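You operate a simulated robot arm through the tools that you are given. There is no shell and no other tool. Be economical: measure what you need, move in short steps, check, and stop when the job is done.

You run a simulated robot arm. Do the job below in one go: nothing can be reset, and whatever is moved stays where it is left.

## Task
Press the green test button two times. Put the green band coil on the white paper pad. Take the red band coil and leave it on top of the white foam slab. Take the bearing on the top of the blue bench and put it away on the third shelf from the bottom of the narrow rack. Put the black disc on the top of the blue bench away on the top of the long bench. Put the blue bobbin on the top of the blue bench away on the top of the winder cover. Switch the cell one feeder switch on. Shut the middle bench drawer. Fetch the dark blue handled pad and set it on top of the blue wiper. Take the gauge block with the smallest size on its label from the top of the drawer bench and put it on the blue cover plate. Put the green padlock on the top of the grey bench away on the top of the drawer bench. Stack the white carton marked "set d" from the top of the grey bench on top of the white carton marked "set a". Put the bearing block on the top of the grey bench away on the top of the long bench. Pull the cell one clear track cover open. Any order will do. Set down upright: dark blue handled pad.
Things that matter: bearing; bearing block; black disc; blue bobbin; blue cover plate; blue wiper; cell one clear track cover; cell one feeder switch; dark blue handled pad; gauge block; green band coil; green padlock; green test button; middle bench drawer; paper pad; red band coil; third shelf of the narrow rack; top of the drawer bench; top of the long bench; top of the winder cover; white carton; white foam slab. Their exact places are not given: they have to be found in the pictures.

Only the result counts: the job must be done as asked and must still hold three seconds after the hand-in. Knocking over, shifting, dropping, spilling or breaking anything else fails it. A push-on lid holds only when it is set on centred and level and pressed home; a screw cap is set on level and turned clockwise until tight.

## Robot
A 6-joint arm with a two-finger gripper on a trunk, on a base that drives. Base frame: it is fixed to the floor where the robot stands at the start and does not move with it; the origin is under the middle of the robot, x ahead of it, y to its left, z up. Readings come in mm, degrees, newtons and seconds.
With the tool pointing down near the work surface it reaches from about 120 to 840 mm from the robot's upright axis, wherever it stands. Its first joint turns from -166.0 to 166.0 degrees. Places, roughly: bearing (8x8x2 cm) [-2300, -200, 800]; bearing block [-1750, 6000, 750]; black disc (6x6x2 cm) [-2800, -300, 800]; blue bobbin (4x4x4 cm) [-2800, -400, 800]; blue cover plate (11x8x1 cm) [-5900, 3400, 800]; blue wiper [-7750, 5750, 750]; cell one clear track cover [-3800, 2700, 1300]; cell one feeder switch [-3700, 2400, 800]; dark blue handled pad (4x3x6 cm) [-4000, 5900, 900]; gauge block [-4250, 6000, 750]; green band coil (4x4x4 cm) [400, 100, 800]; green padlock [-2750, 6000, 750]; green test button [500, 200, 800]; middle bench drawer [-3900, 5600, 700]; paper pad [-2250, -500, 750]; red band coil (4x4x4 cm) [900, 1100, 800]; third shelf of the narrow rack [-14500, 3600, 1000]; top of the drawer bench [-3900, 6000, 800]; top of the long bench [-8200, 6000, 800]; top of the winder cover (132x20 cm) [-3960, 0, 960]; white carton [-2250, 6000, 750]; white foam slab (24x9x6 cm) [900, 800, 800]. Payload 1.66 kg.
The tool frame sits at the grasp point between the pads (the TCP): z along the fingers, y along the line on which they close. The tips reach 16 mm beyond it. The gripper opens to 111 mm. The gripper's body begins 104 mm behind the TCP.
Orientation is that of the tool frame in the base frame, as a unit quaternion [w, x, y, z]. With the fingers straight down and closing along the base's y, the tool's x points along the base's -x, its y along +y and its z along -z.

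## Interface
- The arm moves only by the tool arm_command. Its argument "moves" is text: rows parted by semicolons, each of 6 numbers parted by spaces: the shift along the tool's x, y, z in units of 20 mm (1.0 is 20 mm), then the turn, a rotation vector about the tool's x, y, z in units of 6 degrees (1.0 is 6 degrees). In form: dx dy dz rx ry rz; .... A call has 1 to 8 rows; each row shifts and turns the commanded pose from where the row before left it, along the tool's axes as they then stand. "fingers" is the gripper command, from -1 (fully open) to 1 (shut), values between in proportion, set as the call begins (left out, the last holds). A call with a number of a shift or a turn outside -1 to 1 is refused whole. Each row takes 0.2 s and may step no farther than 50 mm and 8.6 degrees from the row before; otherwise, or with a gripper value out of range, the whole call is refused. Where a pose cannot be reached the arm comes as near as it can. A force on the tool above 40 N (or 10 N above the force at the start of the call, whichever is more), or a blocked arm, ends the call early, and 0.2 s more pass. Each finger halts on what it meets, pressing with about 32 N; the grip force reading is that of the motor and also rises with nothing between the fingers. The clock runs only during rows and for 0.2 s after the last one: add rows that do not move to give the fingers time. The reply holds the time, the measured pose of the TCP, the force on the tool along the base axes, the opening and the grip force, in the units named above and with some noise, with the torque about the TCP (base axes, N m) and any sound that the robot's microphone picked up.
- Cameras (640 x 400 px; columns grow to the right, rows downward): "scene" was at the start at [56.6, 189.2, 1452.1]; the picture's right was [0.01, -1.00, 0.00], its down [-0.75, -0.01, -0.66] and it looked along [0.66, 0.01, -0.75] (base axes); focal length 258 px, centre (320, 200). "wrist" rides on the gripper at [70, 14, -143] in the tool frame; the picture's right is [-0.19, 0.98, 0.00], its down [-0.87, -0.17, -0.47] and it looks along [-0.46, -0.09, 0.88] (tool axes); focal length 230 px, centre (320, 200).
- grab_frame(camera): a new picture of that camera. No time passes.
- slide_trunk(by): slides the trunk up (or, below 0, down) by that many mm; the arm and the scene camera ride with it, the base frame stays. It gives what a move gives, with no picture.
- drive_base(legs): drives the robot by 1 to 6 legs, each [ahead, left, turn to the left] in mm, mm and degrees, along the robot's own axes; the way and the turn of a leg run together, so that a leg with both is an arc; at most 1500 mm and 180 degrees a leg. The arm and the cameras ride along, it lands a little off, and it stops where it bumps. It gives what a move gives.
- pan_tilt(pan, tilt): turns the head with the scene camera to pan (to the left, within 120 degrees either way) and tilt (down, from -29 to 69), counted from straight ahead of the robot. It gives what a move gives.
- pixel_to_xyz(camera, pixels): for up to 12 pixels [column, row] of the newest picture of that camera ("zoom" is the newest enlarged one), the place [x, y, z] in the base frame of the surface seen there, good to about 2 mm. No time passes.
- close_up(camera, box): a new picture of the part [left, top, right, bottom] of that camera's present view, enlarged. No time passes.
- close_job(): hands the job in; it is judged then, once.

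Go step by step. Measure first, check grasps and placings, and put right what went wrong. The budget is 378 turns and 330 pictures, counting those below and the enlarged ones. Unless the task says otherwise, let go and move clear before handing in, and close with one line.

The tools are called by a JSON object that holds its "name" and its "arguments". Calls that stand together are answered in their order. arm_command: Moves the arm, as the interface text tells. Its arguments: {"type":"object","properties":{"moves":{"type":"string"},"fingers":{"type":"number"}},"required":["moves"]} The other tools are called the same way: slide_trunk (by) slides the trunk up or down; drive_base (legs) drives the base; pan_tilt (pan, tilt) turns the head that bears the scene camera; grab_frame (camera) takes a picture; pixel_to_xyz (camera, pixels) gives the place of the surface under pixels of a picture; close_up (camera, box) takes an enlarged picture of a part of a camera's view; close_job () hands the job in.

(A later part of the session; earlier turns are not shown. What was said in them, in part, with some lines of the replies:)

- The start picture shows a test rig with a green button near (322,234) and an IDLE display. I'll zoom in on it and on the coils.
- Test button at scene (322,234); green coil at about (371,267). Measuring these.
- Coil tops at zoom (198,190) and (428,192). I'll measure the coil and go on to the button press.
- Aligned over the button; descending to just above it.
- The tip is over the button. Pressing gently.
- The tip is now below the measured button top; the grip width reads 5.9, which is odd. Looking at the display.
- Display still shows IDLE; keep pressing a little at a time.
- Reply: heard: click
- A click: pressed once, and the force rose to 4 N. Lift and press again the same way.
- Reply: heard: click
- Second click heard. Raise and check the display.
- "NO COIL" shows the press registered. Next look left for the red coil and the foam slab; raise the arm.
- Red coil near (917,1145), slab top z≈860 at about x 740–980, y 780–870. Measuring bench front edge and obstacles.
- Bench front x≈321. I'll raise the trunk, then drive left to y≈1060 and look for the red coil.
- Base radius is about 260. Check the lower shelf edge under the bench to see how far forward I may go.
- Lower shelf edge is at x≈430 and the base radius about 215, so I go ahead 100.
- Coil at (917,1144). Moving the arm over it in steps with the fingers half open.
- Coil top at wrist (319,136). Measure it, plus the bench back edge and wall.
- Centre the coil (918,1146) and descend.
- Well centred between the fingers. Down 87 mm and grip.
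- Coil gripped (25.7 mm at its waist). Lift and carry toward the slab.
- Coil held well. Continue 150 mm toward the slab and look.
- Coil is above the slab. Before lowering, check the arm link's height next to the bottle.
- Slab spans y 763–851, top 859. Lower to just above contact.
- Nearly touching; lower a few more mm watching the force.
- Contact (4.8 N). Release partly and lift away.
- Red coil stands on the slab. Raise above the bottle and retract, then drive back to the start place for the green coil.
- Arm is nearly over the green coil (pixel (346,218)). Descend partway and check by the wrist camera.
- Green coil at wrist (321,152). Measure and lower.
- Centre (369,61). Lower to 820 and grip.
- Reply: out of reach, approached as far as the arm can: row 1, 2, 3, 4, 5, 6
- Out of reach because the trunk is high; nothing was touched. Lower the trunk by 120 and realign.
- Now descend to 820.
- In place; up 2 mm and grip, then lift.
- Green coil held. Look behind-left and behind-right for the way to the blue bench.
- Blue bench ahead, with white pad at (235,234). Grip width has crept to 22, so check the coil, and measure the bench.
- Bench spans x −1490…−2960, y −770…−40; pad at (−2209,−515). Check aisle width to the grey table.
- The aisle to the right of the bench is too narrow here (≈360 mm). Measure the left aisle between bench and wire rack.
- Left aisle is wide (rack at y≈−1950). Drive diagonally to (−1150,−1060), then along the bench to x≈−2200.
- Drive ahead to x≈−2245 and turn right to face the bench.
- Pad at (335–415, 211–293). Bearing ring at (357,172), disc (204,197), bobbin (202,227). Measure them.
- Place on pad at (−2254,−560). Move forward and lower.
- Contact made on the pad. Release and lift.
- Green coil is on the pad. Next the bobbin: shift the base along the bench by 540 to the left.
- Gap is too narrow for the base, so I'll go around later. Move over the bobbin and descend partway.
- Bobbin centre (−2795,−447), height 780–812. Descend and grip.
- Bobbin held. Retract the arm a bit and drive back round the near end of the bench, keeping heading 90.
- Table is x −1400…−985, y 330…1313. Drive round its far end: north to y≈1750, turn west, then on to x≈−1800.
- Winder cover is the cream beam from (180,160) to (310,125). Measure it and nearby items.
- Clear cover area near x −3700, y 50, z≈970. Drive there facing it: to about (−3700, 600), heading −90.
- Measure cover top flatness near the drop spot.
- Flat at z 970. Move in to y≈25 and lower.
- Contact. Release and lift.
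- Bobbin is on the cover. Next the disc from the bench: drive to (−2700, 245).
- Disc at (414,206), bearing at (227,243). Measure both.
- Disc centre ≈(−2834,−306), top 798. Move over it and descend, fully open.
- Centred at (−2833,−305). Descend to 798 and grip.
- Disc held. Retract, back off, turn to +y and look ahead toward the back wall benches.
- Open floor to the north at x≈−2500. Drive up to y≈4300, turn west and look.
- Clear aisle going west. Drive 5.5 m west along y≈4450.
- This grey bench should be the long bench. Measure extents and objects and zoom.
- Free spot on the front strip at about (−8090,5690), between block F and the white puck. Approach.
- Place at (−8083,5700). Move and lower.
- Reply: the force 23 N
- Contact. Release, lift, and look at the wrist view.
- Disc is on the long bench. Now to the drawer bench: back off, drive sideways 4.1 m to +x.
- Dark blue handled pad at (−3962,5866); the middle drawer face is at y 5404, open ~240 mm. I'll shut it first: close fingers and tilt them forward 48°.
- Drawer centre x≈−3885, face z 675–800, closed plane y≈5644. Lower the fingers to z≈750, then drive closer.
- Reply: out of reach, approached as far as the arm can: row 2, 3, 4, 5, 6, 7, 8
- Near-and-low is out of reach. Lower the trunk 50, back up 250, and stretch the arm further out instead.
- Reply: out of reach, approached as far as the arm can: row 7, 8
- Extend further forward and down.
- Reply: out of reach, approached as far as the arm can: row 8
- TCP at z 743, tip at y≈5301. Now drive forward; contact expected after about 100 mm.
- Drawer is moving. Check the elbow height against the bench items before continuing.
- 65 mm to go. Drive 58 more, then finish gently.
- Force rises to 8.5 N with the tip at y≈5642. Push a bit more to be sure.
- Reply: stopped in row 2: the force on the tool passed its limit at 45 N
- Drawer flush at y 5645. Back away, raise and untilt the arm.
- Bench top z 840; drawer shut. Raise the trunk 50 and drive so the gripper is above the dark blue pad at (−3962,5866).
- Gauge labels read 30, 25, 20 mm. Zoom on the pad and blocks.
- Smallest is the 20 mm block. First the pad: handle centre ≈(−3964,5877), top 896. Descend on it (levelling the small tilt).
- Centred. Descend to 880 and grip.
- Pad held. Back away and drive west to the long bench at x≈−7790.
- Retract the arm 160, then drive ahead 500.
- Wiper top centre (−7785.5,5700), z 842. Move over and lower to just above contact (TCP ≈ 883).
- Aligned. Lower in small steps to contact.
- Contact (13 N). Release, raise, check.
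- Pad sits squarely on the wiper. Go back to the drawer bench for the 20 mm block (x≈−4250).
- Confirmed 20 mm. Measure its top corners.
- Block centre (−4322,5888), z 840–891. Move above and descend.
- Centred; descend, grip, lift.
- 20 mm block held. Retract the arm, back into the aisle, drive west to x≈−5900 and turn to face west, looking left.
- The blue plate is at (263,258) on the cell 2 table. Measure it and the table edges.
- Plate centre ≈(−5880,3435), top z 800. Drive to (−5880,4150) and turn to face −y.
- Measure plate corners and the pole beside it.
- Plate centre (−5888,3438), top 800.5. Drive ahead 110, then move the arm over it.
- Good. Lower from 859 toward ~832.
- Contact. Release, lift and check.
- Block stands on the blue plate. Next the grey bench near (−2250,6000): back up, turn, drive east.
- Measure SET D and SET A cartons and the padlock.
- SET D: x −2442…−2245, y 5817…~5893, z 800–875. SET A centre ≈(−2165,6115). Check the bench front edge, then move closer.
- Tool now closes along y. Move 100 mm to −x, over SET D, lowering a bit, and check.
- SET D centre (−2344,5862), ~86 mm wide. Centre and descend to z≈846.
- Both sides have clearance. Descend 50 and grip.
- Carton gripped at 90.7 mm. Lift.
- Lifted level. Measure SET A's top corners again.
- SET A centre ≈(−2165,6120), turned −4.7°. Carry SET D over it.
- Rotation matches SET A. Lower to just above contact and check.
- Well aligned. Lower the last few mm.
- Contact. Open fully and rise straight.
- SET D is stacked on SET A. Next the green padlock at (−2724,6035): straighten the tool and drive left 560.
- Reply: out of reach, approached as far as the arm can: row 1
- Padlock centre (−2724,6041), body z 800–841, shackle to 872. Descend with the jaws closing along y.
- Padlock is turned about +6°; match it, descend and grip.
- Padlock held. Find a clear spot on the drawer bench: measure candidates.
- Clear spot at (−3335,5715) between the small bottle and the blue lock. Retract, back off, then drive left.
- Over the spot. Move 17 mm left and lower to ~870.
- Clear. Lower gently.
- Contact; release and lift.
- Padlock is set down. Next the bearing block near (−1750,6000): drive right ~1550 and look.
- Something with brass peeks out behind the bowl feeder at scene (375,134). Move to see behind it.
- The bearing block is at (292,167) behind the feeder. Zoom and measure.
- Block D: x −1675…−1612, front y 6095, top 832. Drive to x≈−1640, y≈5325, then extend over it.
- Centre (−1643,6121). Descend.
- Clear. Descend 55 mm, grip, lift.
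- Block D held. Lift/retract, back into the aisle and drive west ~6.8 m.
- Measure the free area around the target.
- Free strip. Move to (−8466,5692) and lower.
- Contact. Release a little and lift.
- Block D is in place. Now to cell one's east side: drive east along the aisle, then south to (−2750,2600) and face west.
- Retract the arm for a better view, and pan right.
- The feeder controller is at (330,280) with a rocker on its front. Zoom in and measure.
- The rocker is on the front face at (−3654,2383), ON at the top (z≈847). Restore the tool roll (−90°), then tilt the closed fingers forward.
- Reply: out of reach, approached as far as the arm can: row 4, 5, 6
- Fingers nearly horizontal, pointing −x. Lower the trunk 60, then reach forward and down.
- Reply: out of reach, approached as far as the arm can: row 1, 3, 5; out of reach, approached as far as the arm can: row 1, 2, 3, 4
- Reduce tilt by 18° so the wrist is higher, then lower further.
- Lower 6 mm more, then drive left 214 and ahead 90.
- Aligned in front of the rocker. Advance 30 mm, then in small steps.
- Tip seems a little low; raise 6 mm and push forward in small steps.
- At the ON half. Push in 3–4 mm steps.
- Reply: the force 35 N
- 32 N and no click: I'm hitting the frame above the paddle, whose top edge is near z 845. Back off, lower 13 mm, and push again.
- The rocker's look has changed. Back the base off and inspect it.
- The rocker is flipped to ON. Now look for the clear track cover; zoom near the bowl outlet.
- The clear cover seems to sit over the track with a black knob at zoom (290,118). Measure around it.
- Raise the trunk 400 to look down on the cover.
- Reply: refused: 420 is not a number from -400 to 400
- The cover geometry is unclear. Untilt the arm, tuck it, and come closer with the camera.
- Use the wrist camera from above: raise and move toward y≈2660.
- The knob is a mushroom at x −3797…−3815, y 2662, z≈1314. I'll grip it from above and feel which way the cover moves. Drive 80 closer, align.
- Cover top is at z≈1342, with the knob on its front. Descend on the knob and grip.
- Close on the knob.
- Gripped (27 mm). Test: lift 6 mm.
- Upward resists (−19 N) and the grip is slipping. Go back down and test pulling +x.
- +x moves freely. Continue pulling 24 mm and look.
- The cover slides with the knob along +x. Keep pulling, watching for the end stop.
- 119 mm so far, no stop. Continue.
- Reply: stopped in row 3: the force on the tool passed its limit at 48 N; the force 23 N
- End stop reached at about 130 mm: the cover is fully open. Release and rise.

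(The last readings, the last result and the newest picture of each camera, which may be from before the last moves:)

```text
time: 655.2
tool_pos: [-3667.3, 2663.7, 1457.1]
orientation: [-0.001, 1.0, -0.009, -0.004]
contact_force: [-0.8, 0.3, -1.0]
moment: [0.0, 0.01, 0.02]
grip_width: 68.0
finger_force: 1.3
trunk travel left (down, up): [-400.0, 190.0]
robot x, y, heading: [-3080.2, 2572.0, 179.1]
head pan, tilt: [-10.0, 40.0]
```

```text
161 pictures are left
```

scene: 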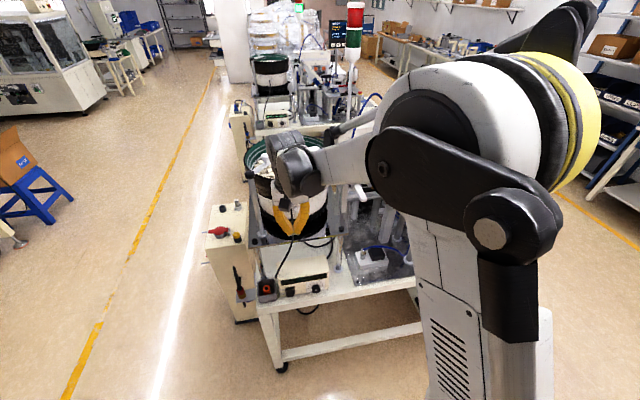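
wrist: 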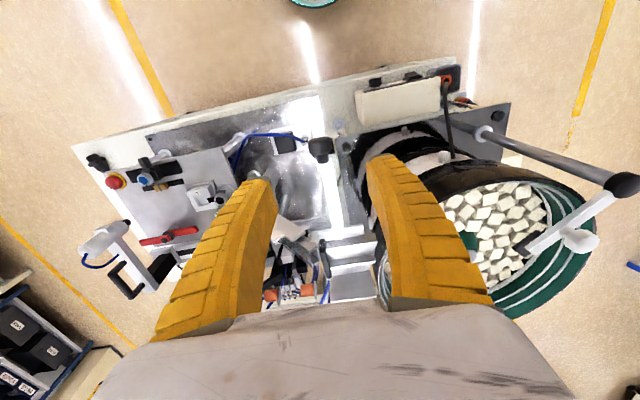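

The cover is pulled open with the knob now at x≈−3668. Next the bearing: back off, lower the trunk, turn south and drive to the blue bench.

{"name": "drive_base", "arguments": {"legs": [[-450, 0, 0]]}}

{"name": "slide_trunk", "arguments": {"by": -340}}

{"name": "drive_base", "arguments": {"legs": [[0, 0, 91], [1100, 380, 0], [900, 0, 0]]}}

{"name": "pan_tilt", "arguments": {"pan": 0, "tilt": 45}}

{"name": "grab_frame", "arguments": {"camera": "scene"}}

```text
time: 657.9
tool_pos: [-3215.9, 2653.5, 1457.0]
orientation: [-0.001, 1.0, -0.007, -0.004]
contact_force: [0.5, 0.0, -0.3]
moment: [0.02, 0.04, 0.01]
grip_width: 68.4
finger_force: 0.9
trunk travel left (down, up): [-400.0, 190.0]
robot x, y, heading: [-2626.4, 2560.6, 179.1]
head pan, tilt: [-10.0, 40.0]
```

```text
time: 661.2
tool_pos: [-3216.1, 2654.4, 1118.5]
orientation: [-0.002, 1.0, -0.006, -0.004]
contact_force: [-0.4, -0.5, 1.3]
moment: [0.0, 0.0, 0.02]
grip_width: 68.7
finger_force: 1.1
trunk travel left (down, up): [-60.0, 530.0]
robot x, y, heading: [-2628.9, 2562.2, 179.0]
head pan, tilt: [-10.0, 40.0]
```

```text
time: 675.5
tool_pos: [-2306.4, -30.1, 1116.9]
orientation: [0.002, 0.709, 0.705, -0.004]
contact_force: [-0.1, 0.0, -0.3]
moment: [0.01, 0.01, 0.06]
grip_width: 68.6
finger_force: 0.6
trunk travel left (down, up): [-60.0, 530.0]
robot x, y, heading: [-2218.6, 555.8, -90.2]
head pan, tilt: [-10.0, 40.0]
```

```text
time: 676.2
tool_pos: [-2305.6, -30.3, 1117.7]
orientation: [0.002, 0.708, 0.706, -0.004]
contact_force: [0.0, 0.6, 0.7]
moment: [0.0, 0.0, 0.01]
grip_width: 68.7
finger_force: 1.0
trunk travel left (down, up): [-60.0, 530.0]
robot x, y, heading: [-2222.5, 554.2, -90.5]
head pan, tilt: [0.0, 45.0]
```

```text
160 pictures are left
```

scene: 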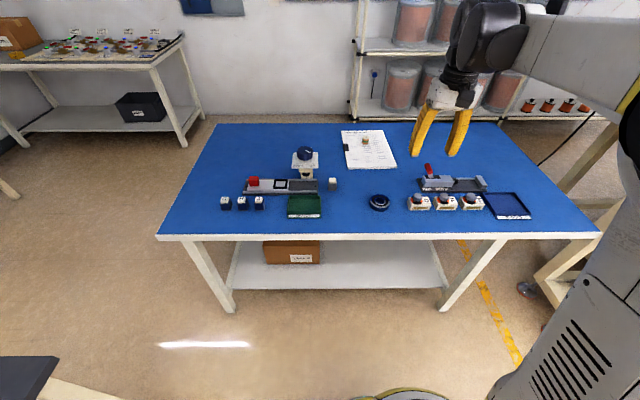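

Bearing at (379,202). Drive closer, retract the arm to be above it, check with the wrist camera.

{"name": "arm_command", "arguments": {"moves": "1 0.3 0 0 0 0; 1 0.3 0 0 0 0; 1 0.3 0 0 0 0; 1 0.3 0 0 0 0; 1 0.3 0 0 0 0; 1 0.3 0 0 0 0; 0.6 0.3 0 0 0 0; 0 0 0 0 0 0", "fingers": -1}}

{"name": "drive_base", "arguments": {"legs": [[275, 0, 0]]}}

{"name": "grab_frame", "arguments": {"camera": "wrist"}}

```text
time: 678.0
tool_pos: [-2263.7, 102.2, 1115.3]
orientation: [0.002, 0.709, 0.705, -0.003]
contact_force: [0.3, -0.2, 0.2]
moment: [-0.01, -0.04, 0.01]
grip_width: 110.7
finger_force: 0.1
trunk travel left (down, up): [-60.0, 530.0]
robot x, y, heading: [-2222.2, 554.4, -90.3]
head pan, tilt: [0.0, 45.0]
```

```text
time: 679.9
tool_pos: [-2266.1, -165.5, 1115.8]
orientation: [0.001, 0.709, 0.705, -0.003]
contact_force: [-0.2, -1.0, -0.5]
moment: [-0.01, 0.0, -0.01]
grip_width: 110.9
finger_force: 0.0
trunk travel left (down, up): [-60.0, 530.0]
robot x, y, heading: [-2220.5, 288.9, -90.8]
head pan, tilt: [0.0, 45.0]
```

```text
159 pictures are left
```

wrist: 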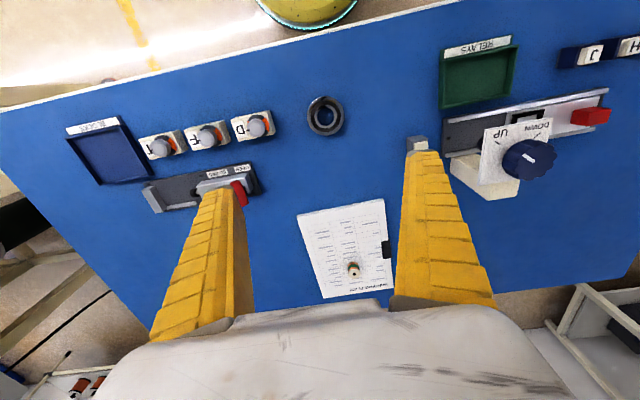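

{"name": "pixel_to_xyz", "arguments": {"camera": "wrist", "pixels": [[310, 115], [342, 112], [326, 99], [326, 134], [274, 125], [440, 100], [326, 114]]}}

{"name": "close_up", "arguments": {"camera": "wrist", "box": [260, 70, 400, 170]}}

```text
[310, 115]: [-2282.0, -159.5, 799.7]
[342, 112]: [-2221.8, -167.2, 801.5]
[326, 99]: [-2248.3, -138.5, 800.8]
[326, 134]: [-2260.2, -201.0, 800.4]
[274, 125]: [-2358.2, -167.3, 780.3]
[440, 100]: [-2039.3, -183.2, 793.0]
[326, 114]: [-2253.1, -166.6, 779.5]
```

```text
4.00 times, centred on (330, 120) of wrist
```

zoom: 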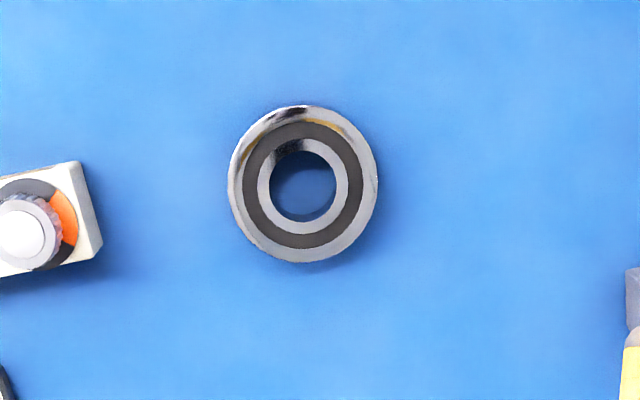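

Centre ≈(−2252,−169). Align and descend to 900.

{"name": "arm_command", "arguments": {"moves": "-0.18 0.7 1 0 0 0; 0 0 1 0 0 0; 0 0 1 0 0 0; 0 0 1 0 0 0; 0 0 1 0 0 0; 0 0 1 0 0 0; 0 0 1 0 0 0; 0 0 1 0 0 0"}}

{"name": "arm_command", "arguments": {"moves": "0 0 1 0 0 0; 0 0 1 0 0 0; 0 0 0.5 0 0 0; 0 0 0 0 0 0"}}

{"name": "grab_frame", "arguments": {"camera": "wrist"}}

```text
time: 681.7
tool_pos: [-2251.5, -172.3, 956.1]
orientation: [0.002, 0.708, 0.706, -0.004]
contact_force: [0.3, -0.7, -0.1]
moment: [0.0, -0.01, -0.02]
grip_width: 111.0
finger_force: 0.0
trunk travel left (down, up): [-60.0, 530.0]
robot x, y, heading: [-2227.5, 286.6, -90.2]
head pan, tilt: [0.0, 45.0]
```

```text
time: 682.7
tool_pos: [-2251.4, -171.8, 906.7]
orientation: [0.003, 0.709, 0.705, -0.004]
contact_force: [-0.2, -1.0, 0.5]
moment: [0.02, -0.01, 0.0]
grip_width: 110.9
finger_force: 0.0
trunk travel left (down, up): [-60.0, 530.0]
robot x, y, heading: [-2221.2, 290.5, -90.4]
head pan, tilt: [0.0, 45.0]
```

```text
157 pictures are left
```

wrist: 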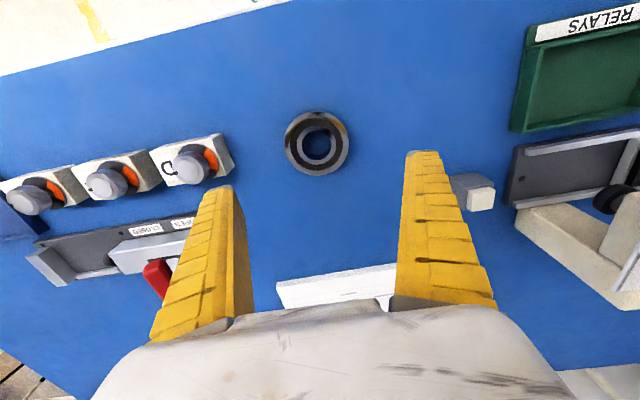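

{"name": "pixel_to_xyz", "arguments": {"camera": "wrist", "pixels": [[288, 143], [345, 140], [316, 115], [317, 170], [300, 120], [335, 165], [235, 165]]}}

```text
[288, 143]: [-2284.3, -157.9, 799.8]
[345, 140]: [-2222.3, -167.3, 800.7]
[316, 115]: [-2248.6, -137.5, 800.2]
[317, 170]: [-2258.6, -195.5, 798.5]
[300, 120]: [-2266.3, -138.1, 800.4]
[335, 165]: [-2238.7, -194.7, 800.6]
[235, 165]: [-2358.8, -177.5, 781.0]
```

Centre (−2253,−166), ⌀≈62. Adjust, descend to z≈799, grip.

{"name": "arm_command", "arguments": {"moves": "0.3 -0.08 1 0 0.08 0; 0 0 1 0 0 0; 0 0 1 0 0 0; 0 0 1 0 0 0; 0 0 1 0 0 0; 0 0 0.4 0 0 0; 0 0 0 0 0 0"}}

{"name": "arm_command", "arguments": {"moves": "0 0 0 0 0 0; 0 0 0 0 0 0; 0 0 0 0 0 0", "fingers": 1}}

{"name": "arm_command", "arguments": {"moves": "0 0 -0.5 0 0 0; 0 0 -1 0 0 0; 0 0 -1 0 0 0; 0 0 -1 0 0 0; 0 0 -1 0 0 0; 0 0 -1 0 0 0; 0 0 -1 0 0 0; 0 0 -1 0 0 0"}}

{"name": "grab_frame", "arguments": {"camera": "wrist"}}

```text
time: 684.3
tool_pos: [-2253.9, -166.5, 796.1]
orientation: [-0.001, 0.709, 0.705, -0.001]
contact_force: [-0.2, 0.2, 0.6]
moment: [0.02, -0.01, -0.01]
grip_width: 110.9
finger_force: 0.1
trunk travel left (down, up): [-60.0, 530.0]
robot x, y, heading: [-2224.7, 287.0, -90.3]
head pan, tilt: [0.0, 45.0]
```

```text
time: 685.1
tool_pos: [-2253.7, -167.5, 797.3]
orientation: [0.0, 0.708, 0.706, -0.001]
contact_force: [0.3, 0.4, -1.1]
moment: [0.02, 0.03, -0.04]
grip_width: 68.3
finger_force: 32.1
trunk travel left (down, up): [-60.0, 530.0]
robot x, y, heading: [-2222.6, 288.4, -90.7]
head pan, tilt: [0.0, 45.0]
```

```text
time: 686.9
tool_pos: [-2253.2, -165.7, 948.5]
orientation: [-0.001, 0.709, 0.705, -0.001]
contact_force: [-0.3, 1.3, -1.8]
moment: [0.01, 0.03, 0.01]
grip_width: 68.6
finger_force: 31.3
trunk travel left (down, up): [-60.0, 530.0]
robot x, y, heading: [-2224.4, 286.7, -90.5]
head pan, tilt: [0.0, 45.0]
```

```text
156 pictures are left
```

wrist: 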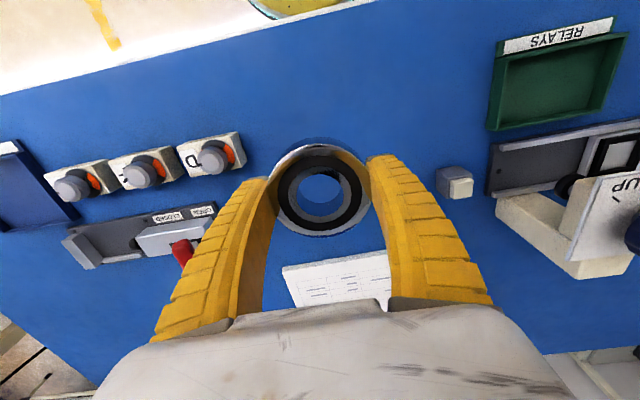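

Bearing held (68 mm). Back up, turn west, and drive the south aisle with a look.

{"name": "drive_base", "arguments": {"legs": [[-650, 0, 0], [0, 0, -90]]}}

{"name": "pan_tilt", "arguments": {"pan": 0, "tilt": 15}}

{"name": "grab_frame", "arguments": {"camera": "scene"}}

```text
time: 694.5
tool_pos: [-2671.0, 999.4, 947.8]
orientation: [-0.001, 1.0, -0.02, 0.0]
contact_force: [0.4, 0.3, -2.2]
moment: [0.03, 0.01, 0.01]
grip_width: 68.6
finger_force: 32.7
trunk travel left (down, up): [-60.0, 530.0]
robot x, y, heading: [-2220.6, 957.2, 177.6]
head pan, tilt: [0.0, 45.0]
```

```text
time: 695.5
tool_pos: [-2670.6, 999.4, 947.4]
orientation: [0.0, 1.0, -0.02, 0.0]
contact_force: [0.4, -0.5, -2.0]
moment: [-0.01, 0.02, -0.01]
grip_width: 68.5
finger_force: 32.0
trunk travel left (down, up): [-60.0, 530.0]
robot x, y, heading: [-2217.5, 957.5, 177.1]
head pan, tilt: [0.0, 15.0]
```

```text
155 pictures are left
```

scene: 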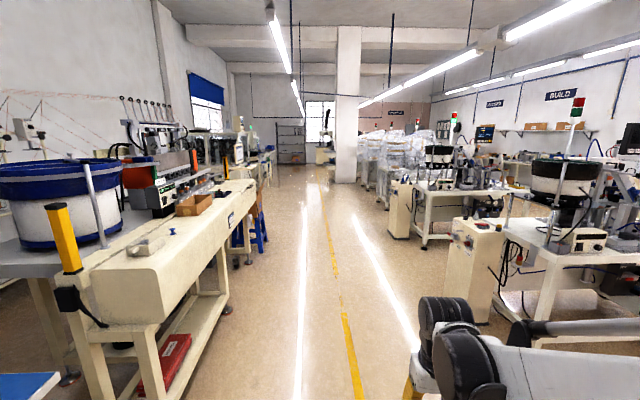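

{"name": "pixel_to_xyz", "arguments": {"camera": "scene", "pixels": [[345, 182], [337, 181], [356, 183], [290, 164], [290, 140], [325, 160], [262, 235], [405, 237], [480, 320], [310, 180], [375, 185]]}}

{"name": "close_up", "arguments": {"camera": "scene", "box": [220, 80, 460, 230]}}

```text
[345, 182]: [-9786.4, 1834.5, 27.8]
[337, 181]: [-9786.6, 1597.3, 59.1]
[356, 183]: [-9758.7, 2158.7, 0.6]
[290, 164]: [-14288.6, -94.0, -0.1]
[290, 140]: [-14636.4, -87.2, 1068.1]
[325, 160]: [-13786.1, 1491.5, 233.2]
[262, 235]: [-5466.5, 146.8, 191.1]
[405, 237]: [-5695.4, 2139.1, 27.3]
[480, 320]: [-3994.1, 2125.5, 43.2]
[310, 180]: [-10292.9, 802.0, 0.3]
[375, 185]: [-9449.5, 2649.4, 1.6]
```

```text
2.67 times, centred on (340, 155) of scene
```

zoom: 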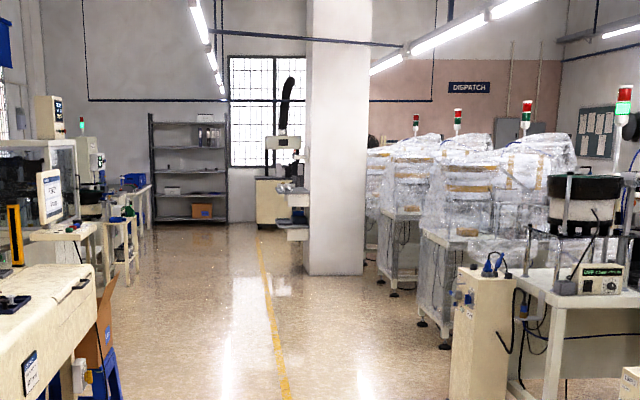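

South aisle is clear past the pillar (y ≥1600). Drive west 7 m.

{"name": "drive_base", "arguments": {"legs": [[0, 0, 2.5], [1450, 0, 0], [1450, 0, 0], [1450, 0, 0], [1450, 0, 0], [1450, 0, 0]]}}

{"name": "grab_frame", "arguments": {"camera": "scene"}}

```text
time: 730.3
tool_pos: [-9921.4, 1176.8, 947.2]
orientation: [-0.001, 1.0, -0.025, 0.0]
contact_force: [-0.1, 0.2, -2.0]
moment: [0.0, -0.01, -0.02]
grip_width: 68.0
finger_force: 31.6
trunk travel left (down, up): [-60.0, 530.0]
robot x, y, heading: [-9467.1, 1128.1, 176.9]
head pan, tilt: [0.0, 15.0]
```

```text
153 pictures are left
```

scene: 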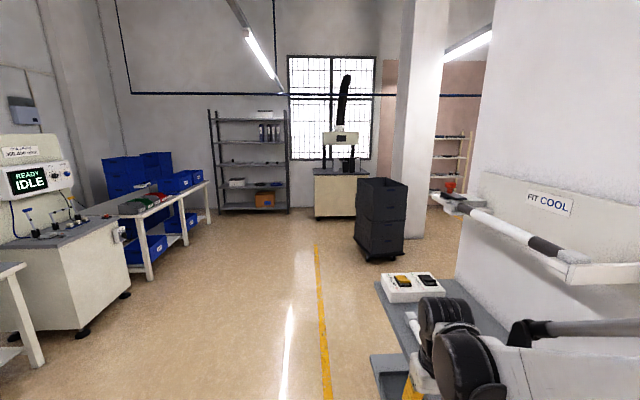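

A table fixed at the pillar is close to the arm on the right. Measure it and the obstacles ahead.

{"name": "pixel_to_xyz", "arguments": {"camera": "scene", "pixels": [[378, 282], [395, 310], [372, 360], [410, 275], [470, 205], [580, 260], [380, 255], [356, 250], [405, 235], [420, 235], [435, 190], [460, 150]]}}

{"name": "close_up", "arguments": {"camera": "scene", "box": [340, 90, 500, 270]}}

```text
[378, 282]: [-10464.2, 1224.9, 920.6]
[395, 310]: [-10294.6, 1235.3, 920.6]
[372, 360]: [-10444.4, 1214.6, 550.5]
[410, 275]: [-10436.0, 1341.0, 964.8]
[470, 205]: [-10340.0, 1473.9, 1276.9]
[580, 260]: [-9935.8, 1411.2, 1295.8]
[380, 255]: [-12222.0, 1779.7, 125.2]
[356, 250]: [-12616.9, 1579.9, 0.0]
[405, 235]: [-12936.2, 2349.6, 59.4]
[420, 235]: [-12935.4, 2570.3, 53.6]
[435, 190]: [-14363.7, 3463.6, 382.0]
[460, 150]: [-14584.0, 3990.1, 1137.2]
```

```text
2.22 times, centred on (420, 180) of scene
```

zoom: 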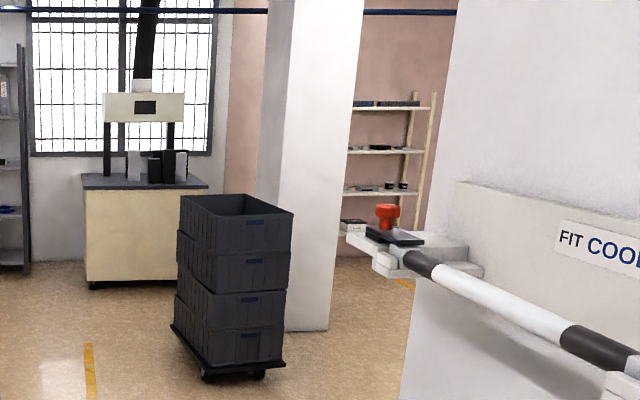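

The table edge is at y 1215; shift left 430 first, then go ahead to x≈−11300 and look north-west.

{"name": "drive_base", "arguments": {"legs": [[0, 430, 3], [1000, 0, 0], [850, 0, 0]]}}

{"name": "pan_tilt", "arguments": {"pan": -60, "tilt": 15}}

{"name": "grab_frame", "arguments": {"camera": "scene"}}

{"name": "pan_tilt", "arguments": {"pan": -100, "tilt": 15}}

{"name": "grab_frame", "arguments": {"camera": "scene"}}

```text
time: 741.8
tool_pos: [-11789.9, 730.7, 948.5]
orientation: [-0.001, 1.0, -0.002, 0.0]
contact_force: [-0.6, -0.2, -1.4]
moment: [-0.03, 0.03, 0.01]
grip_width: 67.2
finger_force: 31.9
trunk travel left (down, up): [-60.0, 530.0]
robot x, y, heading: [-11334.6, 698.9, 179.5]
head pan, tilt: [0.0, 15.0]
```

```text
time: 743.1
tool_pos: [-11788.1, 729.5, 947.5]
orientation: [-0.001, 1.0, -0.003, 0.0]
contact_force: [-0.4, 0.0, -2.6]
moment: [0.0, 0.02, -0.03]
grip_width: 67.8
finger_force: 31.8
trunk travel left (down, up): [-60.0, 530.0]
robot x, y, heading: [-11337.1, 699.7, 179.6]
head pan, tilt: [-60.0, 15.0]
```

```text
151 pictures are left
```

scene: 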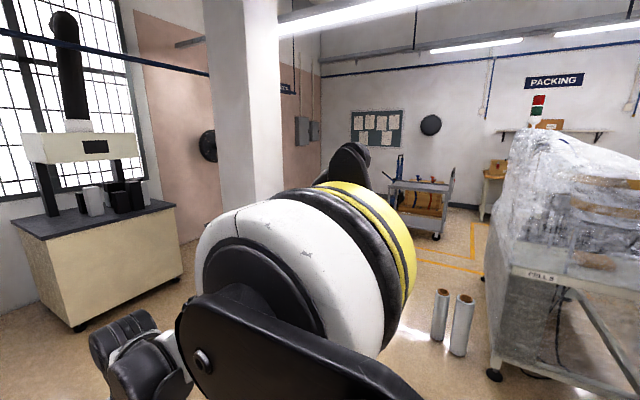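

```text
time: 744.2
tool_pos: [-11789.6, 730.9, 947.7]
orientation: [-0.002, 1.0, -0.002, 0.0]
contact_force: [-0.1, -0.1, -1.6]
moment: [-0.04, -0.01, 0.0]
grip_width: 67.3
finger_force: 31.6
trunk travel left (down, up): [-60.0, 530.0]
robot x, y, heading: [-11334.5, 699.4, 179.6]
head pan, tilt: [-100.0, 15.0]
```

```text
150 pictures are left
```

scene: 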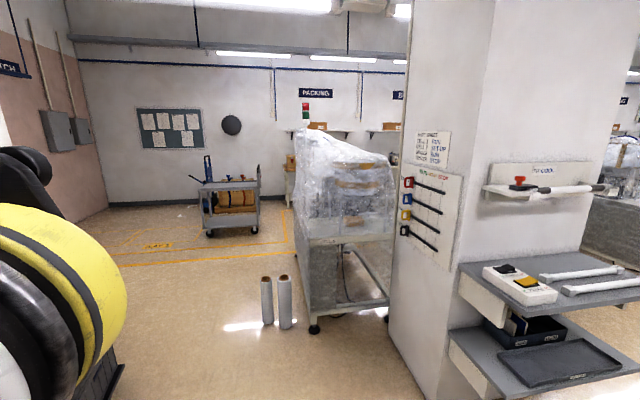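

{"name": "pixel_to_xyz", "arguments": {"camera": "scene", "pixels": [[267, 322], [286, 325], [315, 328], [212, 235], [258, 228], [262, 285], [390, 318], [130, 250], [80, 380]]}}

```text
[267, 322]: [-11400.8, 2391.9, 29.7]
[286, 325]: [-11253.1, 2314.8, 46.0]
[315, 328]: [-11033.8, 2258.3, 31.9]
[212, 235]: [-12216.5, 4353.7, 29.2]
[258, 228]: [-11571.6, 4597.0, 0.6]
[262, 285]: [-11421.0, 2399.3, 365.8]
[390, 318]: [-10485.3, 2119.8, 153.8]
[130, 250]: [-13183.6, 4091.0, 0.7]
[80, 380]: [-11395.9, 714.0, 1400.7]
```

Rolls at (−11410,2400) and (−11260,2320); crates east face ≈ x −12200. Go north along x≈−11830, then west along y≈3550.

{"name": "drive_base", "arguments": {"legs": [[0, 0, -89.5], [0, 480, 0], [1400, 0, 0]]}}

{"name": "pan_tilt", "arguments": {"pan": 0, "tilt": 30}}

{"name": "grab_frame", "arguments": {"camera": "scene"}}

```text
time: 757.2
tool_pos: [-11801.3, 2514.8, 948.8]
orientation: [0.0, 0.709, -0.705, 0.001]
contact_force: [-0.5, 0.2, -2.6]
moment: [-0.01, -0.02, 0.01]
grip_width: 67.2
finger_force: 32.3
trunk travel left (down, up): [-60.0, 530.0]
robot x, y, heading: [-11826.6, 2060.5, 90.4]
head pan, tilt: [-100.0, 15.0]
```

```text
time: 759.0
tool_pos: [-11800.3, 2513.1, 947.6]
orientation: [-0.001, 0.709, -0.705, 0.001]
contact_force: [-0.1, -0.3, -1.1]
moment: [0.03, -0.03, -0.03]
grip_width: 67.3
finger_force: 32.1
trunk travel left (down, up): [-60.0, 530.0]
robot x, y, heading: [-11824.5, 2057.7, 90.1]
head pan, tilt: [0.0, 30.0]
```

```text
149 pictures are left
```

scene: 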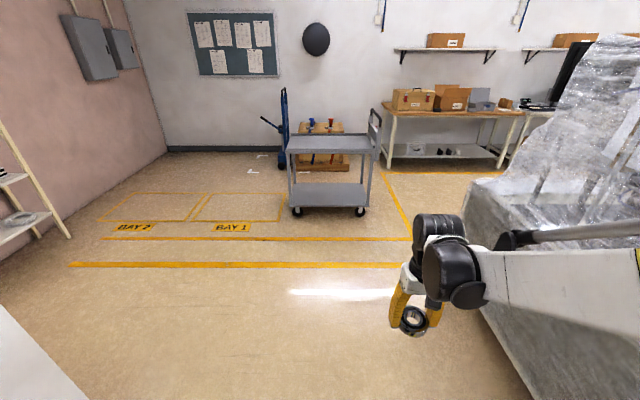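

Clear ahead. Ahead 1400, turn west, ahead 800, look at the rack.

{"name": "drive_base", "arguments": {"legs": [[1450, 0, 0], [0, 0, 89.5], [800, 0, 0]]}}

{"name": "pan_tilt", "arguments": {"pan": 0, "tilt": 20}}

{"name": "grab_frame", "arguments": {"camera": "scene"}}

```text
time: 773.7
tool_pos: [-13056.6, 3581.6, 947.6]
orientation: [-0.001, 1.0, -0.022, 0.0]
contact_force: [0.6, -0.9, -1.2]
moment: [0.0, -0.02, 0.02]
grip_width: 67.3
finger_force: 31.8
trunk travel left (down, up): [-60.0, 530.0]
robot x, y, heading: [-12606.9, 3535.6, 177.6]
head pan, tilt: [0.0, 30.0]
```

```text
time: 774.5
tool_pos: [-13056.0, 3582.7, 946.8]
orientation: [0.0, 1.0, -0.021, 0.0]
contact_force: [0.1, 0.9, -1.8]
moment: [0.01, 0.01, 0.01]
grip_width: 67.5
finger_force: 32.1
trunk travel left (down, up): [-60.0, 530.0]
robot x, y, heading: [-12607.2, 3538.7, 177.5]
head pan, tilt: [0.0, 20.0]
```

```text
148 pictures are left
```

scene: 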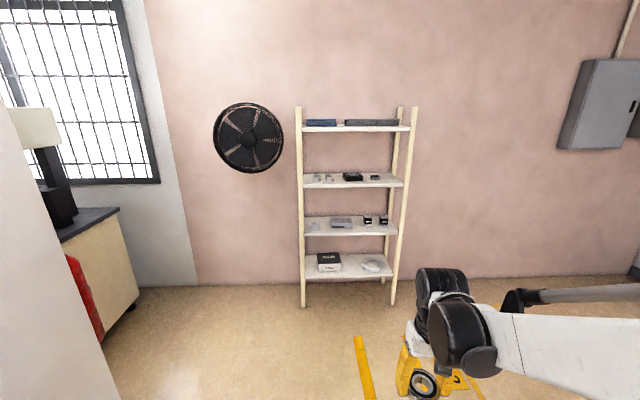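

Four shelves; the third from the bottom is at row ~180. Zoom and measure.

{"name": "close_up", "arguments": {"camera": "scene", "box": [285, 100, 430, 240]}}

{"name": "pixel_to_xyz", "arguments": {"camera": "scene", "pixels": [[304, 187], [402, 186], [340, 186], [330, 182], [352, 176], [375, 177], [388, 182], [318, 179], [350, 129], [350, 233], [340, 132], [388, 176]]}}

```text
2.86 times, centred on (358, 170) of scene
```

zoom: 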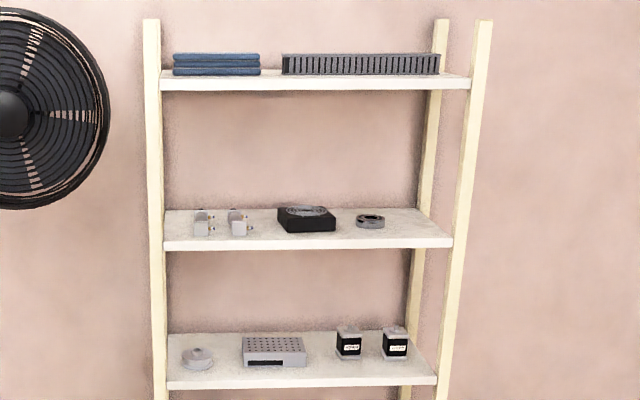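

```text
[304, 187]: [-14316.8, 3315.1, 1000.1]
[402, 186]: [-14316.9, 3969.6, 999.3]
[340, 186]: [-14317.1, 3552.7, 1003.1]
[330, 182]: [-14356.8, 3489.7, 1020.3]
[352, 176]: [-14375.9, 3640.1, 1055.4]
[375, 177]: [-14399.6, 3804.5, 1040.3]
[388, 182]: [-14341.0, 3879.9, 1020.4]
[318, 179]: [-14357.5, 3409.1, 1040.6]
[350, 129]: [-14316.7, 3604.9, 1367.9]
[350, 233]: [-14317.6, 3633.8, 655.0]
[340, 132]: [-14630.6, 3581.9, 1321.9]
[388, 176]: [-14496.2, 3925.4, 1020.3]
```

Shelf 3: top z 1020, front edge x −14317, free at y≈3890; the shelf above is at about z 1345. Check how tall the wrist and forearm stand above the TCP.

{"name": "pixel_to_xyz", "arguments": {"camera": "scene", "pixels": [[438, 270], [455, 272], [420, 280], [460, 310], [480, 325], [520, 295], [560, 292], [530, 315], [580, 316], [625, 316], [438, 285], [500, 310]]}}

{"name": "close_up", "arguments": {"camera": "scene", "box": [380, 250, 640, 400]}}

{"name": "pixel_to_xyz", "arguments": {"camera": "scene", "pixels": [[350, 125], [350, 131], [310, 131], [400, 131], [397, 178], [408, 178], [400, 184]]}}

```text
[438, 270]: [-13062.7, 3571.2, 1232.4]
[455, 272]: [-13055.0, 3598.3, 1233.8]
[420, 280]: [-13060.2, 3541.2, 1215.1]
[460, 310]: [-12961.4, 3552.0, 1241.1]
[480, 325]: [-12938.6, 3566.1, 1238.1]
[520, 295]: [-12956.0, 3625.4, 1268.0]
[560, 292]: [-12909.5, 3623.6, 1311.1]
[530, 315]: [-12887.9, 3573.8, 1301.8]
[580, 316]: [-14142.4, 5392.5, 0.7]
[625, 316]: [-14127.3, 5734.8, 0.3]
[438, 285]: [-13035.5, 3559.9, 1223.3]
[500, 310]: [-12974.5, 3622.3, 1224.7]
```

```text
2.46 times, centred on (510, 325) of scene
```

zoom: 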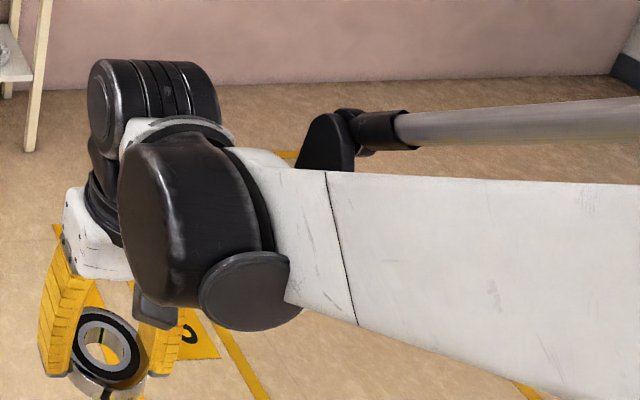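

```text
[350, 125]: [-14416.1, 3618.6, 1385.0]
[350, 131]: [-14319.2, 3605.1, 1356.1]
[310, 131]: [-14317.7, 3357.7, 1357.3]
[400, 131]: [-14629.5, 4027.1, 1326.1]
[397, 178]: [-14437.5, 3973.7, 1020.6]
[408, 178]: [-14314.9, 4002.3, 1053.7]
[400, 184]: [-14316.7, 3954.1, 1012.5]
```

Wrist motor top is 285 mm above the TCP, so at z≈1040 it just fits under the upper shelf (~1347). I'll place near the front edge at (−14362,3898). Drive into position.

{"name": "slide_trunk", "arguments": {"by": -60}}

{"name": "drive_base", "arguments": {"legs": [[0, 0, 2.4], [990, -335, 0]]}}

{"name": "pan_tilt", "arguments": {"pan": 0, "tilt": 30}}

{"name": "grab_frame", "arguments": {"camera": "scene"}}

```text
time: 775.5
tool_pos: [-13056.5, 3580.5, 889.0]
orientation: [-0.001, 1.0, -0.021, 0.0]
contact_force: [0.5, -0.1, -1.4]
moment: [0.0, 0.01, 0.0]
grip_width: 67.5
finger_force: 32.2
trunk travel left (down, up): [0.0, 590.0]
robot x, y, heading: [-12605.2, 3536.6, 177.4]
head pan, tilt: [0.0, 20.0]
```

```text
time: 781.2
tool_pos: [-14046.7, 3880.4, 888.5]
orientation: [-0.001, 1.0, 0.011, 0.0]
contact_force: [-0.4, -0.5, -1.8]
moment: [0.02, 0.01, 0.01]
grip_width: 67.4
finger_force: 31.7
trunk travel left (down, up): [0.0, 590.0]
robot x, y, heading: [-13595.3, 3864.1, -179.4]
head pan, tilt: [0.0, 20.0]
```

```text
time: 781.9
tool_pos: [-14046.4, 3881.1, 888.1]
orientation: [-0.001, 1.0, 0.011, -0.001]
contact_force: [0.1, -0.3, -2.2]
moment: [-0.03, 0.02, 0.0]
grip_width: 67.1
finger_force: 32.4
trunk travel left (down, up): [0.0, 590.0]
robot x, y, heading: [-13590.6, 3864.2, -178.8]
head pan, tilt: [0.0, 30.0]
```

```text
145 pictures are left
```

scene: 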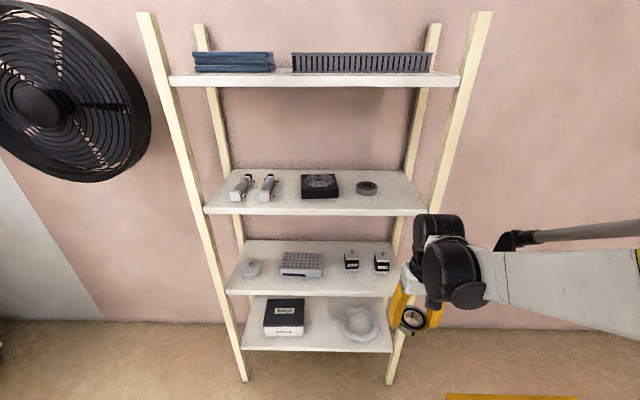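

{"name": "pixel_to_xyz", "arguments": {"camera": "scene", "pixels": [[357, 188], [376, 187], [367, 181], [367, 195], [395, 200], [425, 206], [415, 190], [405, 175], [440, 195], [350, 84], [440, 84], [418, 212]]}}

{"name": "close_up", "arguments": {"camera": "scene", "box": [290, 150, 470, 260]}}

```text
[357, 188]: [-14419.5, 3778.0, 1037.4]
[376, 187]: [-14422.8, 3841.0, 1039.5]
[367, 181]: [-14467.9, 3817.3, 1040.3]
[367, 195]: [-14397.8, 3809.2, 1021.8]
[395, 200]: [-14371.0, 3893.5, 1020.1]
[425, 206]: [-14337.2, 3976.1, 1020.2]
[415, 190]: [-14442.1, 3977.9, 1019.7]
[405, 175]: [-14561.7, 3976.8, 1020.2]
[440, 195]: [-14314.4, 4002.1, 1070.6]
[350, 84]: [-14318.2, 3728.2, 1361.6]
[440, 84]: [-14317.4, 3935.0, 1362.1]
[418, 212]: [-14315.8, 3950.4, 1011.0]
```

```text
3.56 times, centred on (380, 205) of scene
```

zoom: 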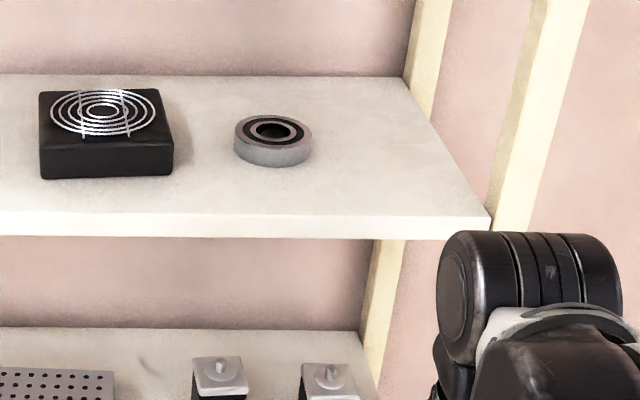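

Ring is further back at (−14430,3810). Raise to z≈1047 outside the rack, then go forward in steps.

{"name": "arm_command", "arguments": {"moves": "0 -0.15 -1 0 0 0; 0 -0.15 -1 0 0 0; 0 -0.15 -1 0 0 0; 0 -0.15 -1 0 0 0; 0 -0.15 -1 0 0 0; 0 -0.15 -1 0 0 0; 0 -0.15 -1 0 0 0; 0 0 -0.95 0 0 0"}}

{"name": "arm_command", "arguments": {"moves": "-1 0 0 0 0 0; -1 0 0 0 0 0; -1 0 0 0 0 0; -1 0 0 0 0 0; -1 0 0 0 0 0; -1 0 0 0 0 0; -1 0 0 0 0 0; -1 0 0 0 0 0"}}

{"name": "grab_frame", "arguments": {"camera": "scene"}}

```text
time: 783.7
tool_pos: [-14048.2, 3901.2, 1045.6]
orientation: [-0.001, 1.0, 0.011, 0.0]
contact_force: [0.3, -0.1, -2.7]
moment: [-0.03, 0.01, 0.01]
grip_width: 67.3
finger_force: 31.9
trunk travel left (down, up): [0.0, 590.0]
robot x, y, heading: [-13591.6, 3861.3, -178.9]
head pan, tilt: [0.0, 30.0]
```

```text
time: 785.5
tool_pos: [-14206.8, 3899.6, 1048.8]
orientation: [-0.001, 1.0, 0.01, 0.0]
contact_force: [0.5, 0.1, -1.4]
moment: [-0.02, 0.03, 0.02]
grip_width: 67.3
finger_force: 31.5
trunk travel left (down, up): [0.0, 590.0]
robot x, y, heading: [-13591.2, 3861.1, -178.8]
head pan, tilt: [0.0, 30.0]
```

```text
143 pictures are left
```

scene: 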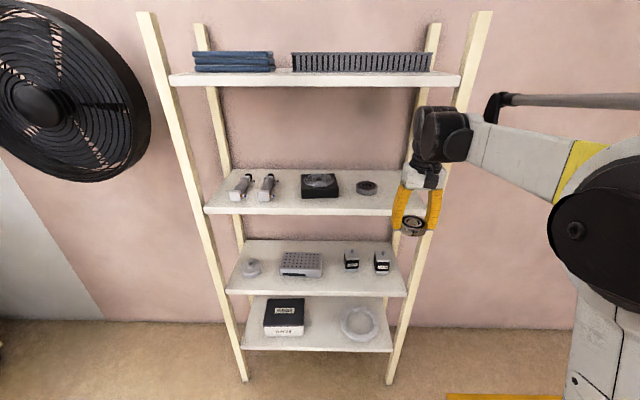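

{"name": "pixel_to_xyz", "arguments": {"camera": "scene", "pixels": [[425, 110], [440, 107], [460, 112], [475, 120], [490, 97], [500, 93], [520, 98], [600, 100], [520, 130], [414, 225], [413, 234], [300, 88]]}}

{"name": "close_up", "arguments": {"camera": "scene", "box": [380, 60, 540, 250]}}

```text
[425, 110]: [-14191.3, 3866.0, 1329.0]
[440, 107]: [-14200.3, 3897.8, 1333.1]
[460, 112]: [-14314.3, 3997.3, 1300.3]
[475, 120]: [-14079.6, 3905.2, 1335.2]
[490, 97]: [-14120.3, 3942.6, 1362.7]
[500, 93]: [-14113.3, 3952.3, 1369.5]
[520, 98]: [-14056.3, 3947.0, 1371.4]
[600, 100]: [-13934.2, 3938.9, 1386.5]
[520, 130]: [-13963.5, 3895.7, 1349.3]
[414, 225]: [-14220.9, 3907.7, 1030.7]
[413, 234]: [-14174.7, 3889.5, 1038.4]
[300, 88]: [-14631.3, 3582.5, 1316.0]
```

```text
2.11 times, centred on (460, 155) of scene
```

zoom: 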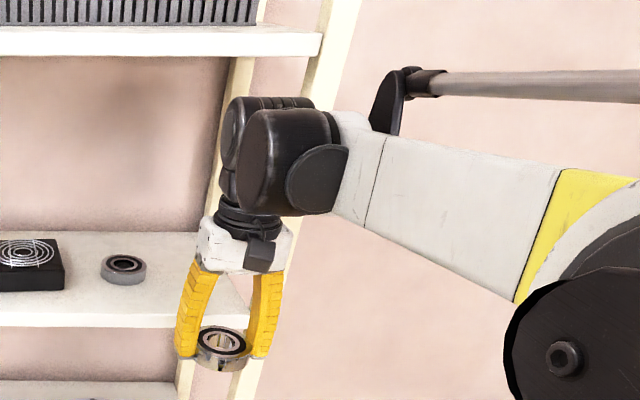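

Margins: motor top +285 mm, link bracket stays outside the shelf. Lower slightly and go in 155 mm.

{"name": "arm_command", "arguments": {"moves": "-1 0.1 0.27 0 0 0; -1 0 0.02 0 0 0; -1 0 0.02 0 0 0; -1 0 0.02 0 0 0; -0.5 0 0.02 0 0 0; 0 0 0 0 0 0"}}

{"name": "close_up", "arguments": {"camera": "scene", "box": [340, 60, 500, 250]}}

```text
time: 786.9
tool_pos: [-14297.5, 3894.5, 1039.5]
orientation: [-0.001, 1.0, 0.011, -0.001]
contact_force: [0.3, -0.4, -3.2]
moment: [0.01, -0.01, 0.0]
grip_width: 67.3
finger_force: 31.4
trunk travel left (down, up): [0.0, 590.0]
robot x, y, heading: [-13591.2, 3861.2, -178.6]
head pan, tilt: [0.0, 30.0]
```

```text
2.11 times, centred on (420, 155) of scene
```

zoom: 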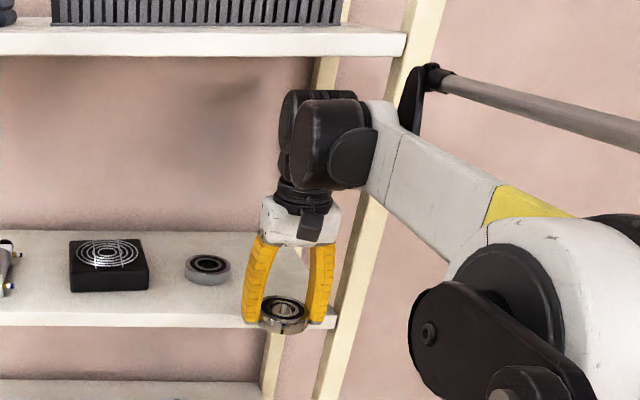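

Bearing bottom only ~2 mm above the shelf; raise 4 mm and go in the final 65 mm.

{"name": "arm_command", "arguments": {"moves": "0 0 -0.2 0 0 0; -1 0 0 0 0 0; -1 0 0 0 0 0; -1 0 0 0 0 0; -0.3 0 0 0 0 0; 0 0 0 0 0 0"}}

{"name": "close_up", "arguments": {"camera": "scene", "box": [340, 60, 500, 250]}}

{"name": "grab_frame", "arguments": {"camera": "wrist"}}

```text
time: 788.3
tool_pos: [-14363.8, 3893.6, 1043.1]
orientation: [-0.001, 1.0, 0.01, 0.0]
contact_force: [0.6, -0.5, -2.1]
moment: [0.01, -0.04, -0.01]
grip_width: 66.9
finger_force: 31.8
trunk travel left (down, up): [0.0, 590.0]
robot x, y, heading: [-13592.1, 3860.9, -179.0]
head pan, tilt: [0.0, 30.0]
```

```text
2.11 times, centred on (420, 155) of scene
```

zoom: 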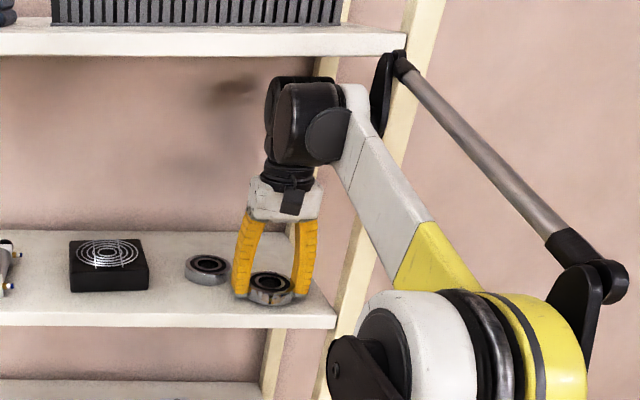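

```text
139 pictures are left
```

wrist: 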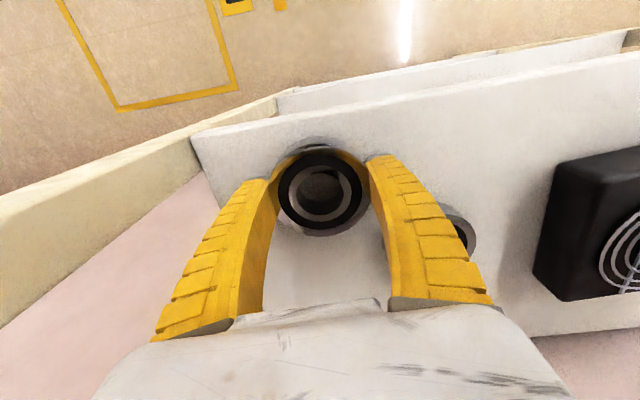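

In place over the shelf. Lower to contact.

{"name": "arm_command", "arguments": {"moves": "0 0 0.1 0 0 0; 0 0 0.1 0 0 0; 0 0 0.06 0 0 0; 0 0 0 0 0 0"}}

```text
time: 789.3
tool_pos: [-14363.2, 3892.7, 1039.3]
orientation: [-0.001, 1.0, 0.01, 0.0]
contact_force: [-0.5, -0.2, -1.9]
moment: [-0.01, 0.03, -0.02]
grip_width: 67.5
finger_force: 32.3
trunk travel left (down, up): [0.0, 590.0]
robot x, y, heading: [-13593.1, 3868.0, -179.1]
head pan, tilt: [0.0, 30.0]
```

{"name": "arm_command", "arguments": {"moves": "0 0 0.08 0 0 0; 0 0 0.07 0 0 0; 0 0 0.05 0 0 0; 0 0 0 0 0 0"}}

```text
time: 790.3
tool_pos: [-14361.1, 3893.1, 1036.3]
orientation: [-0.001, 1.0, 0.01, -0.001]
contact_force: [-8.2, 0.4, 19.2]
moment: [0.0, 0.06, -0.06]
grip_width: 68.3
finger_force: 31.6
trunk travel left (down, up): [0.0, 590.0]
robot x, y, heading: [-13590.4, 3860.9, -178.6]
head pan, tilt: [0.0, 30.0]
```

Contact. Open slightly, raise 4 mm, and back straight out.

{"name": "arm_command", "arguments": {"moves": "0 0 0 0 0 0; 0 0 0 0 0 0; 0 0 -0.2 0 0 0; 0 0 0 0 0 0", "fingers": -0.5}}

{"name": "close_up", "arguments": {"camera": "wrist", "box": [200, 100, 500, 300]}}

```text
time: 791.3
tool_pos: [-14363.0, 3892.9, 1039.6]
orientation: [-0.001, 1.0, 0.01, 0.0]
contact_force: [0.5, -0.3, -0.8]
moment: [0.01, -0.01, -0.06]
grip_width: 84.7
finger_force: 1.2
trunk travel left (down, up): [0.0, 590.0]
robot x, y, heading: [-13592.9, 3863.8, -179.0]
head pan, tilt: [0.0, 30.0]
```

```text
2.00 times, centred on (350, 200) of wrist
```

zoom: 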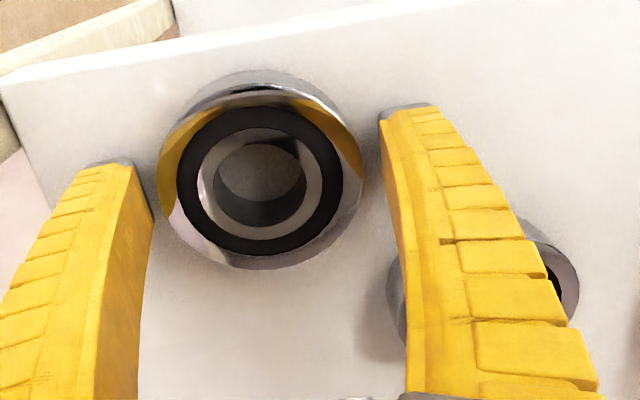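

Released, resting flat. Retreat.

{"name": "arm_command", "arguments": {"moves": "0.5 0 0 0 0 0; 0.5 0 0 0 0 0; 1 0 0 0 0 0; 1 0 0 0 0 0; 1 0 0 0 0 0; 1 0 0 0 0 0; 1 0 0 0 0 0; 1 0 0 0 0 0"}}

{"name": "drive_base", "arguments": {"legs": [[-200, 0, 0]]}}

{"name": "grab_frame", "arguments": {"camera": "scene"}}

{"name": "close_up", "arguments": {"camera": "scene", "box": [280, 120, 460, 260]}}

```text
time: 793.1
tool_pos: [-14222.4, 3896.5, 1038.0]
orientation: [-0.002, 1.0, 0.01, 0.0]
contact_force: [0.2, -0.4, -0.6]
moment: [-0.02, -0.02, 0.0]
grip_width: 84.5
finger_force: 0.9
trunk travel left (down, up): [0.0, 590.0]
robot x, y, heading: [-13593.3, 3862.3, -178.8]
head pan, tilt: [0.0, 30.0]
```

```text
time: 794.8
tool_pos: [-14022.4, 3899.5, 1039.7]
orientation: [-0.001, 1.0, 0.011, 0.0]
contact_force: [0.2, -0.9, -0.4]
moment: [0.05, 0.01, 0.02]
grip_width: 84.4
finger_force: 0.9
trunk travel left (down, up): [0.0, 590.0]
robot x, y, heading: [-13393.8, 3868.7, -178.6]
head pan, tilt: [0.0, 30.0]
```

```text
137 pictures are left
```

scene: 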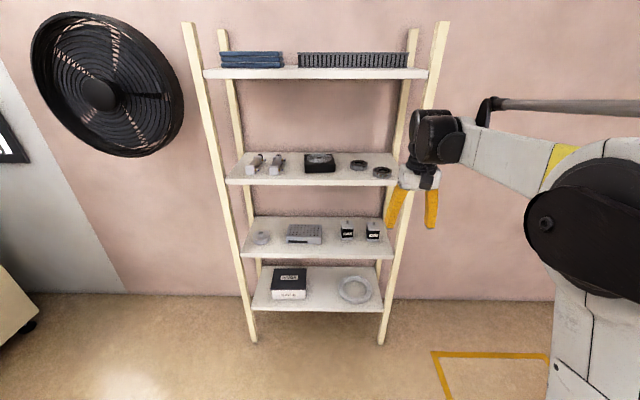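

```text
2.86 times, centred on (370, 190) of scene
```

zoom: 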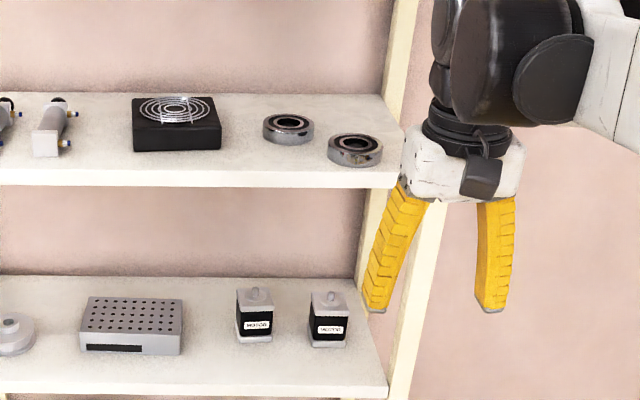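

The bearing sits flat on the third shelf, so everything asked for has been done and the gripper is clear. Handing in.

{"name": "close_job", "arguments": {}}

```text
The job is handed in.
```

All fourteen steps are done and the job is handed in. The readings and pictures bore each one out, though the feeder's display was still dark after I flipped its switch to ON.
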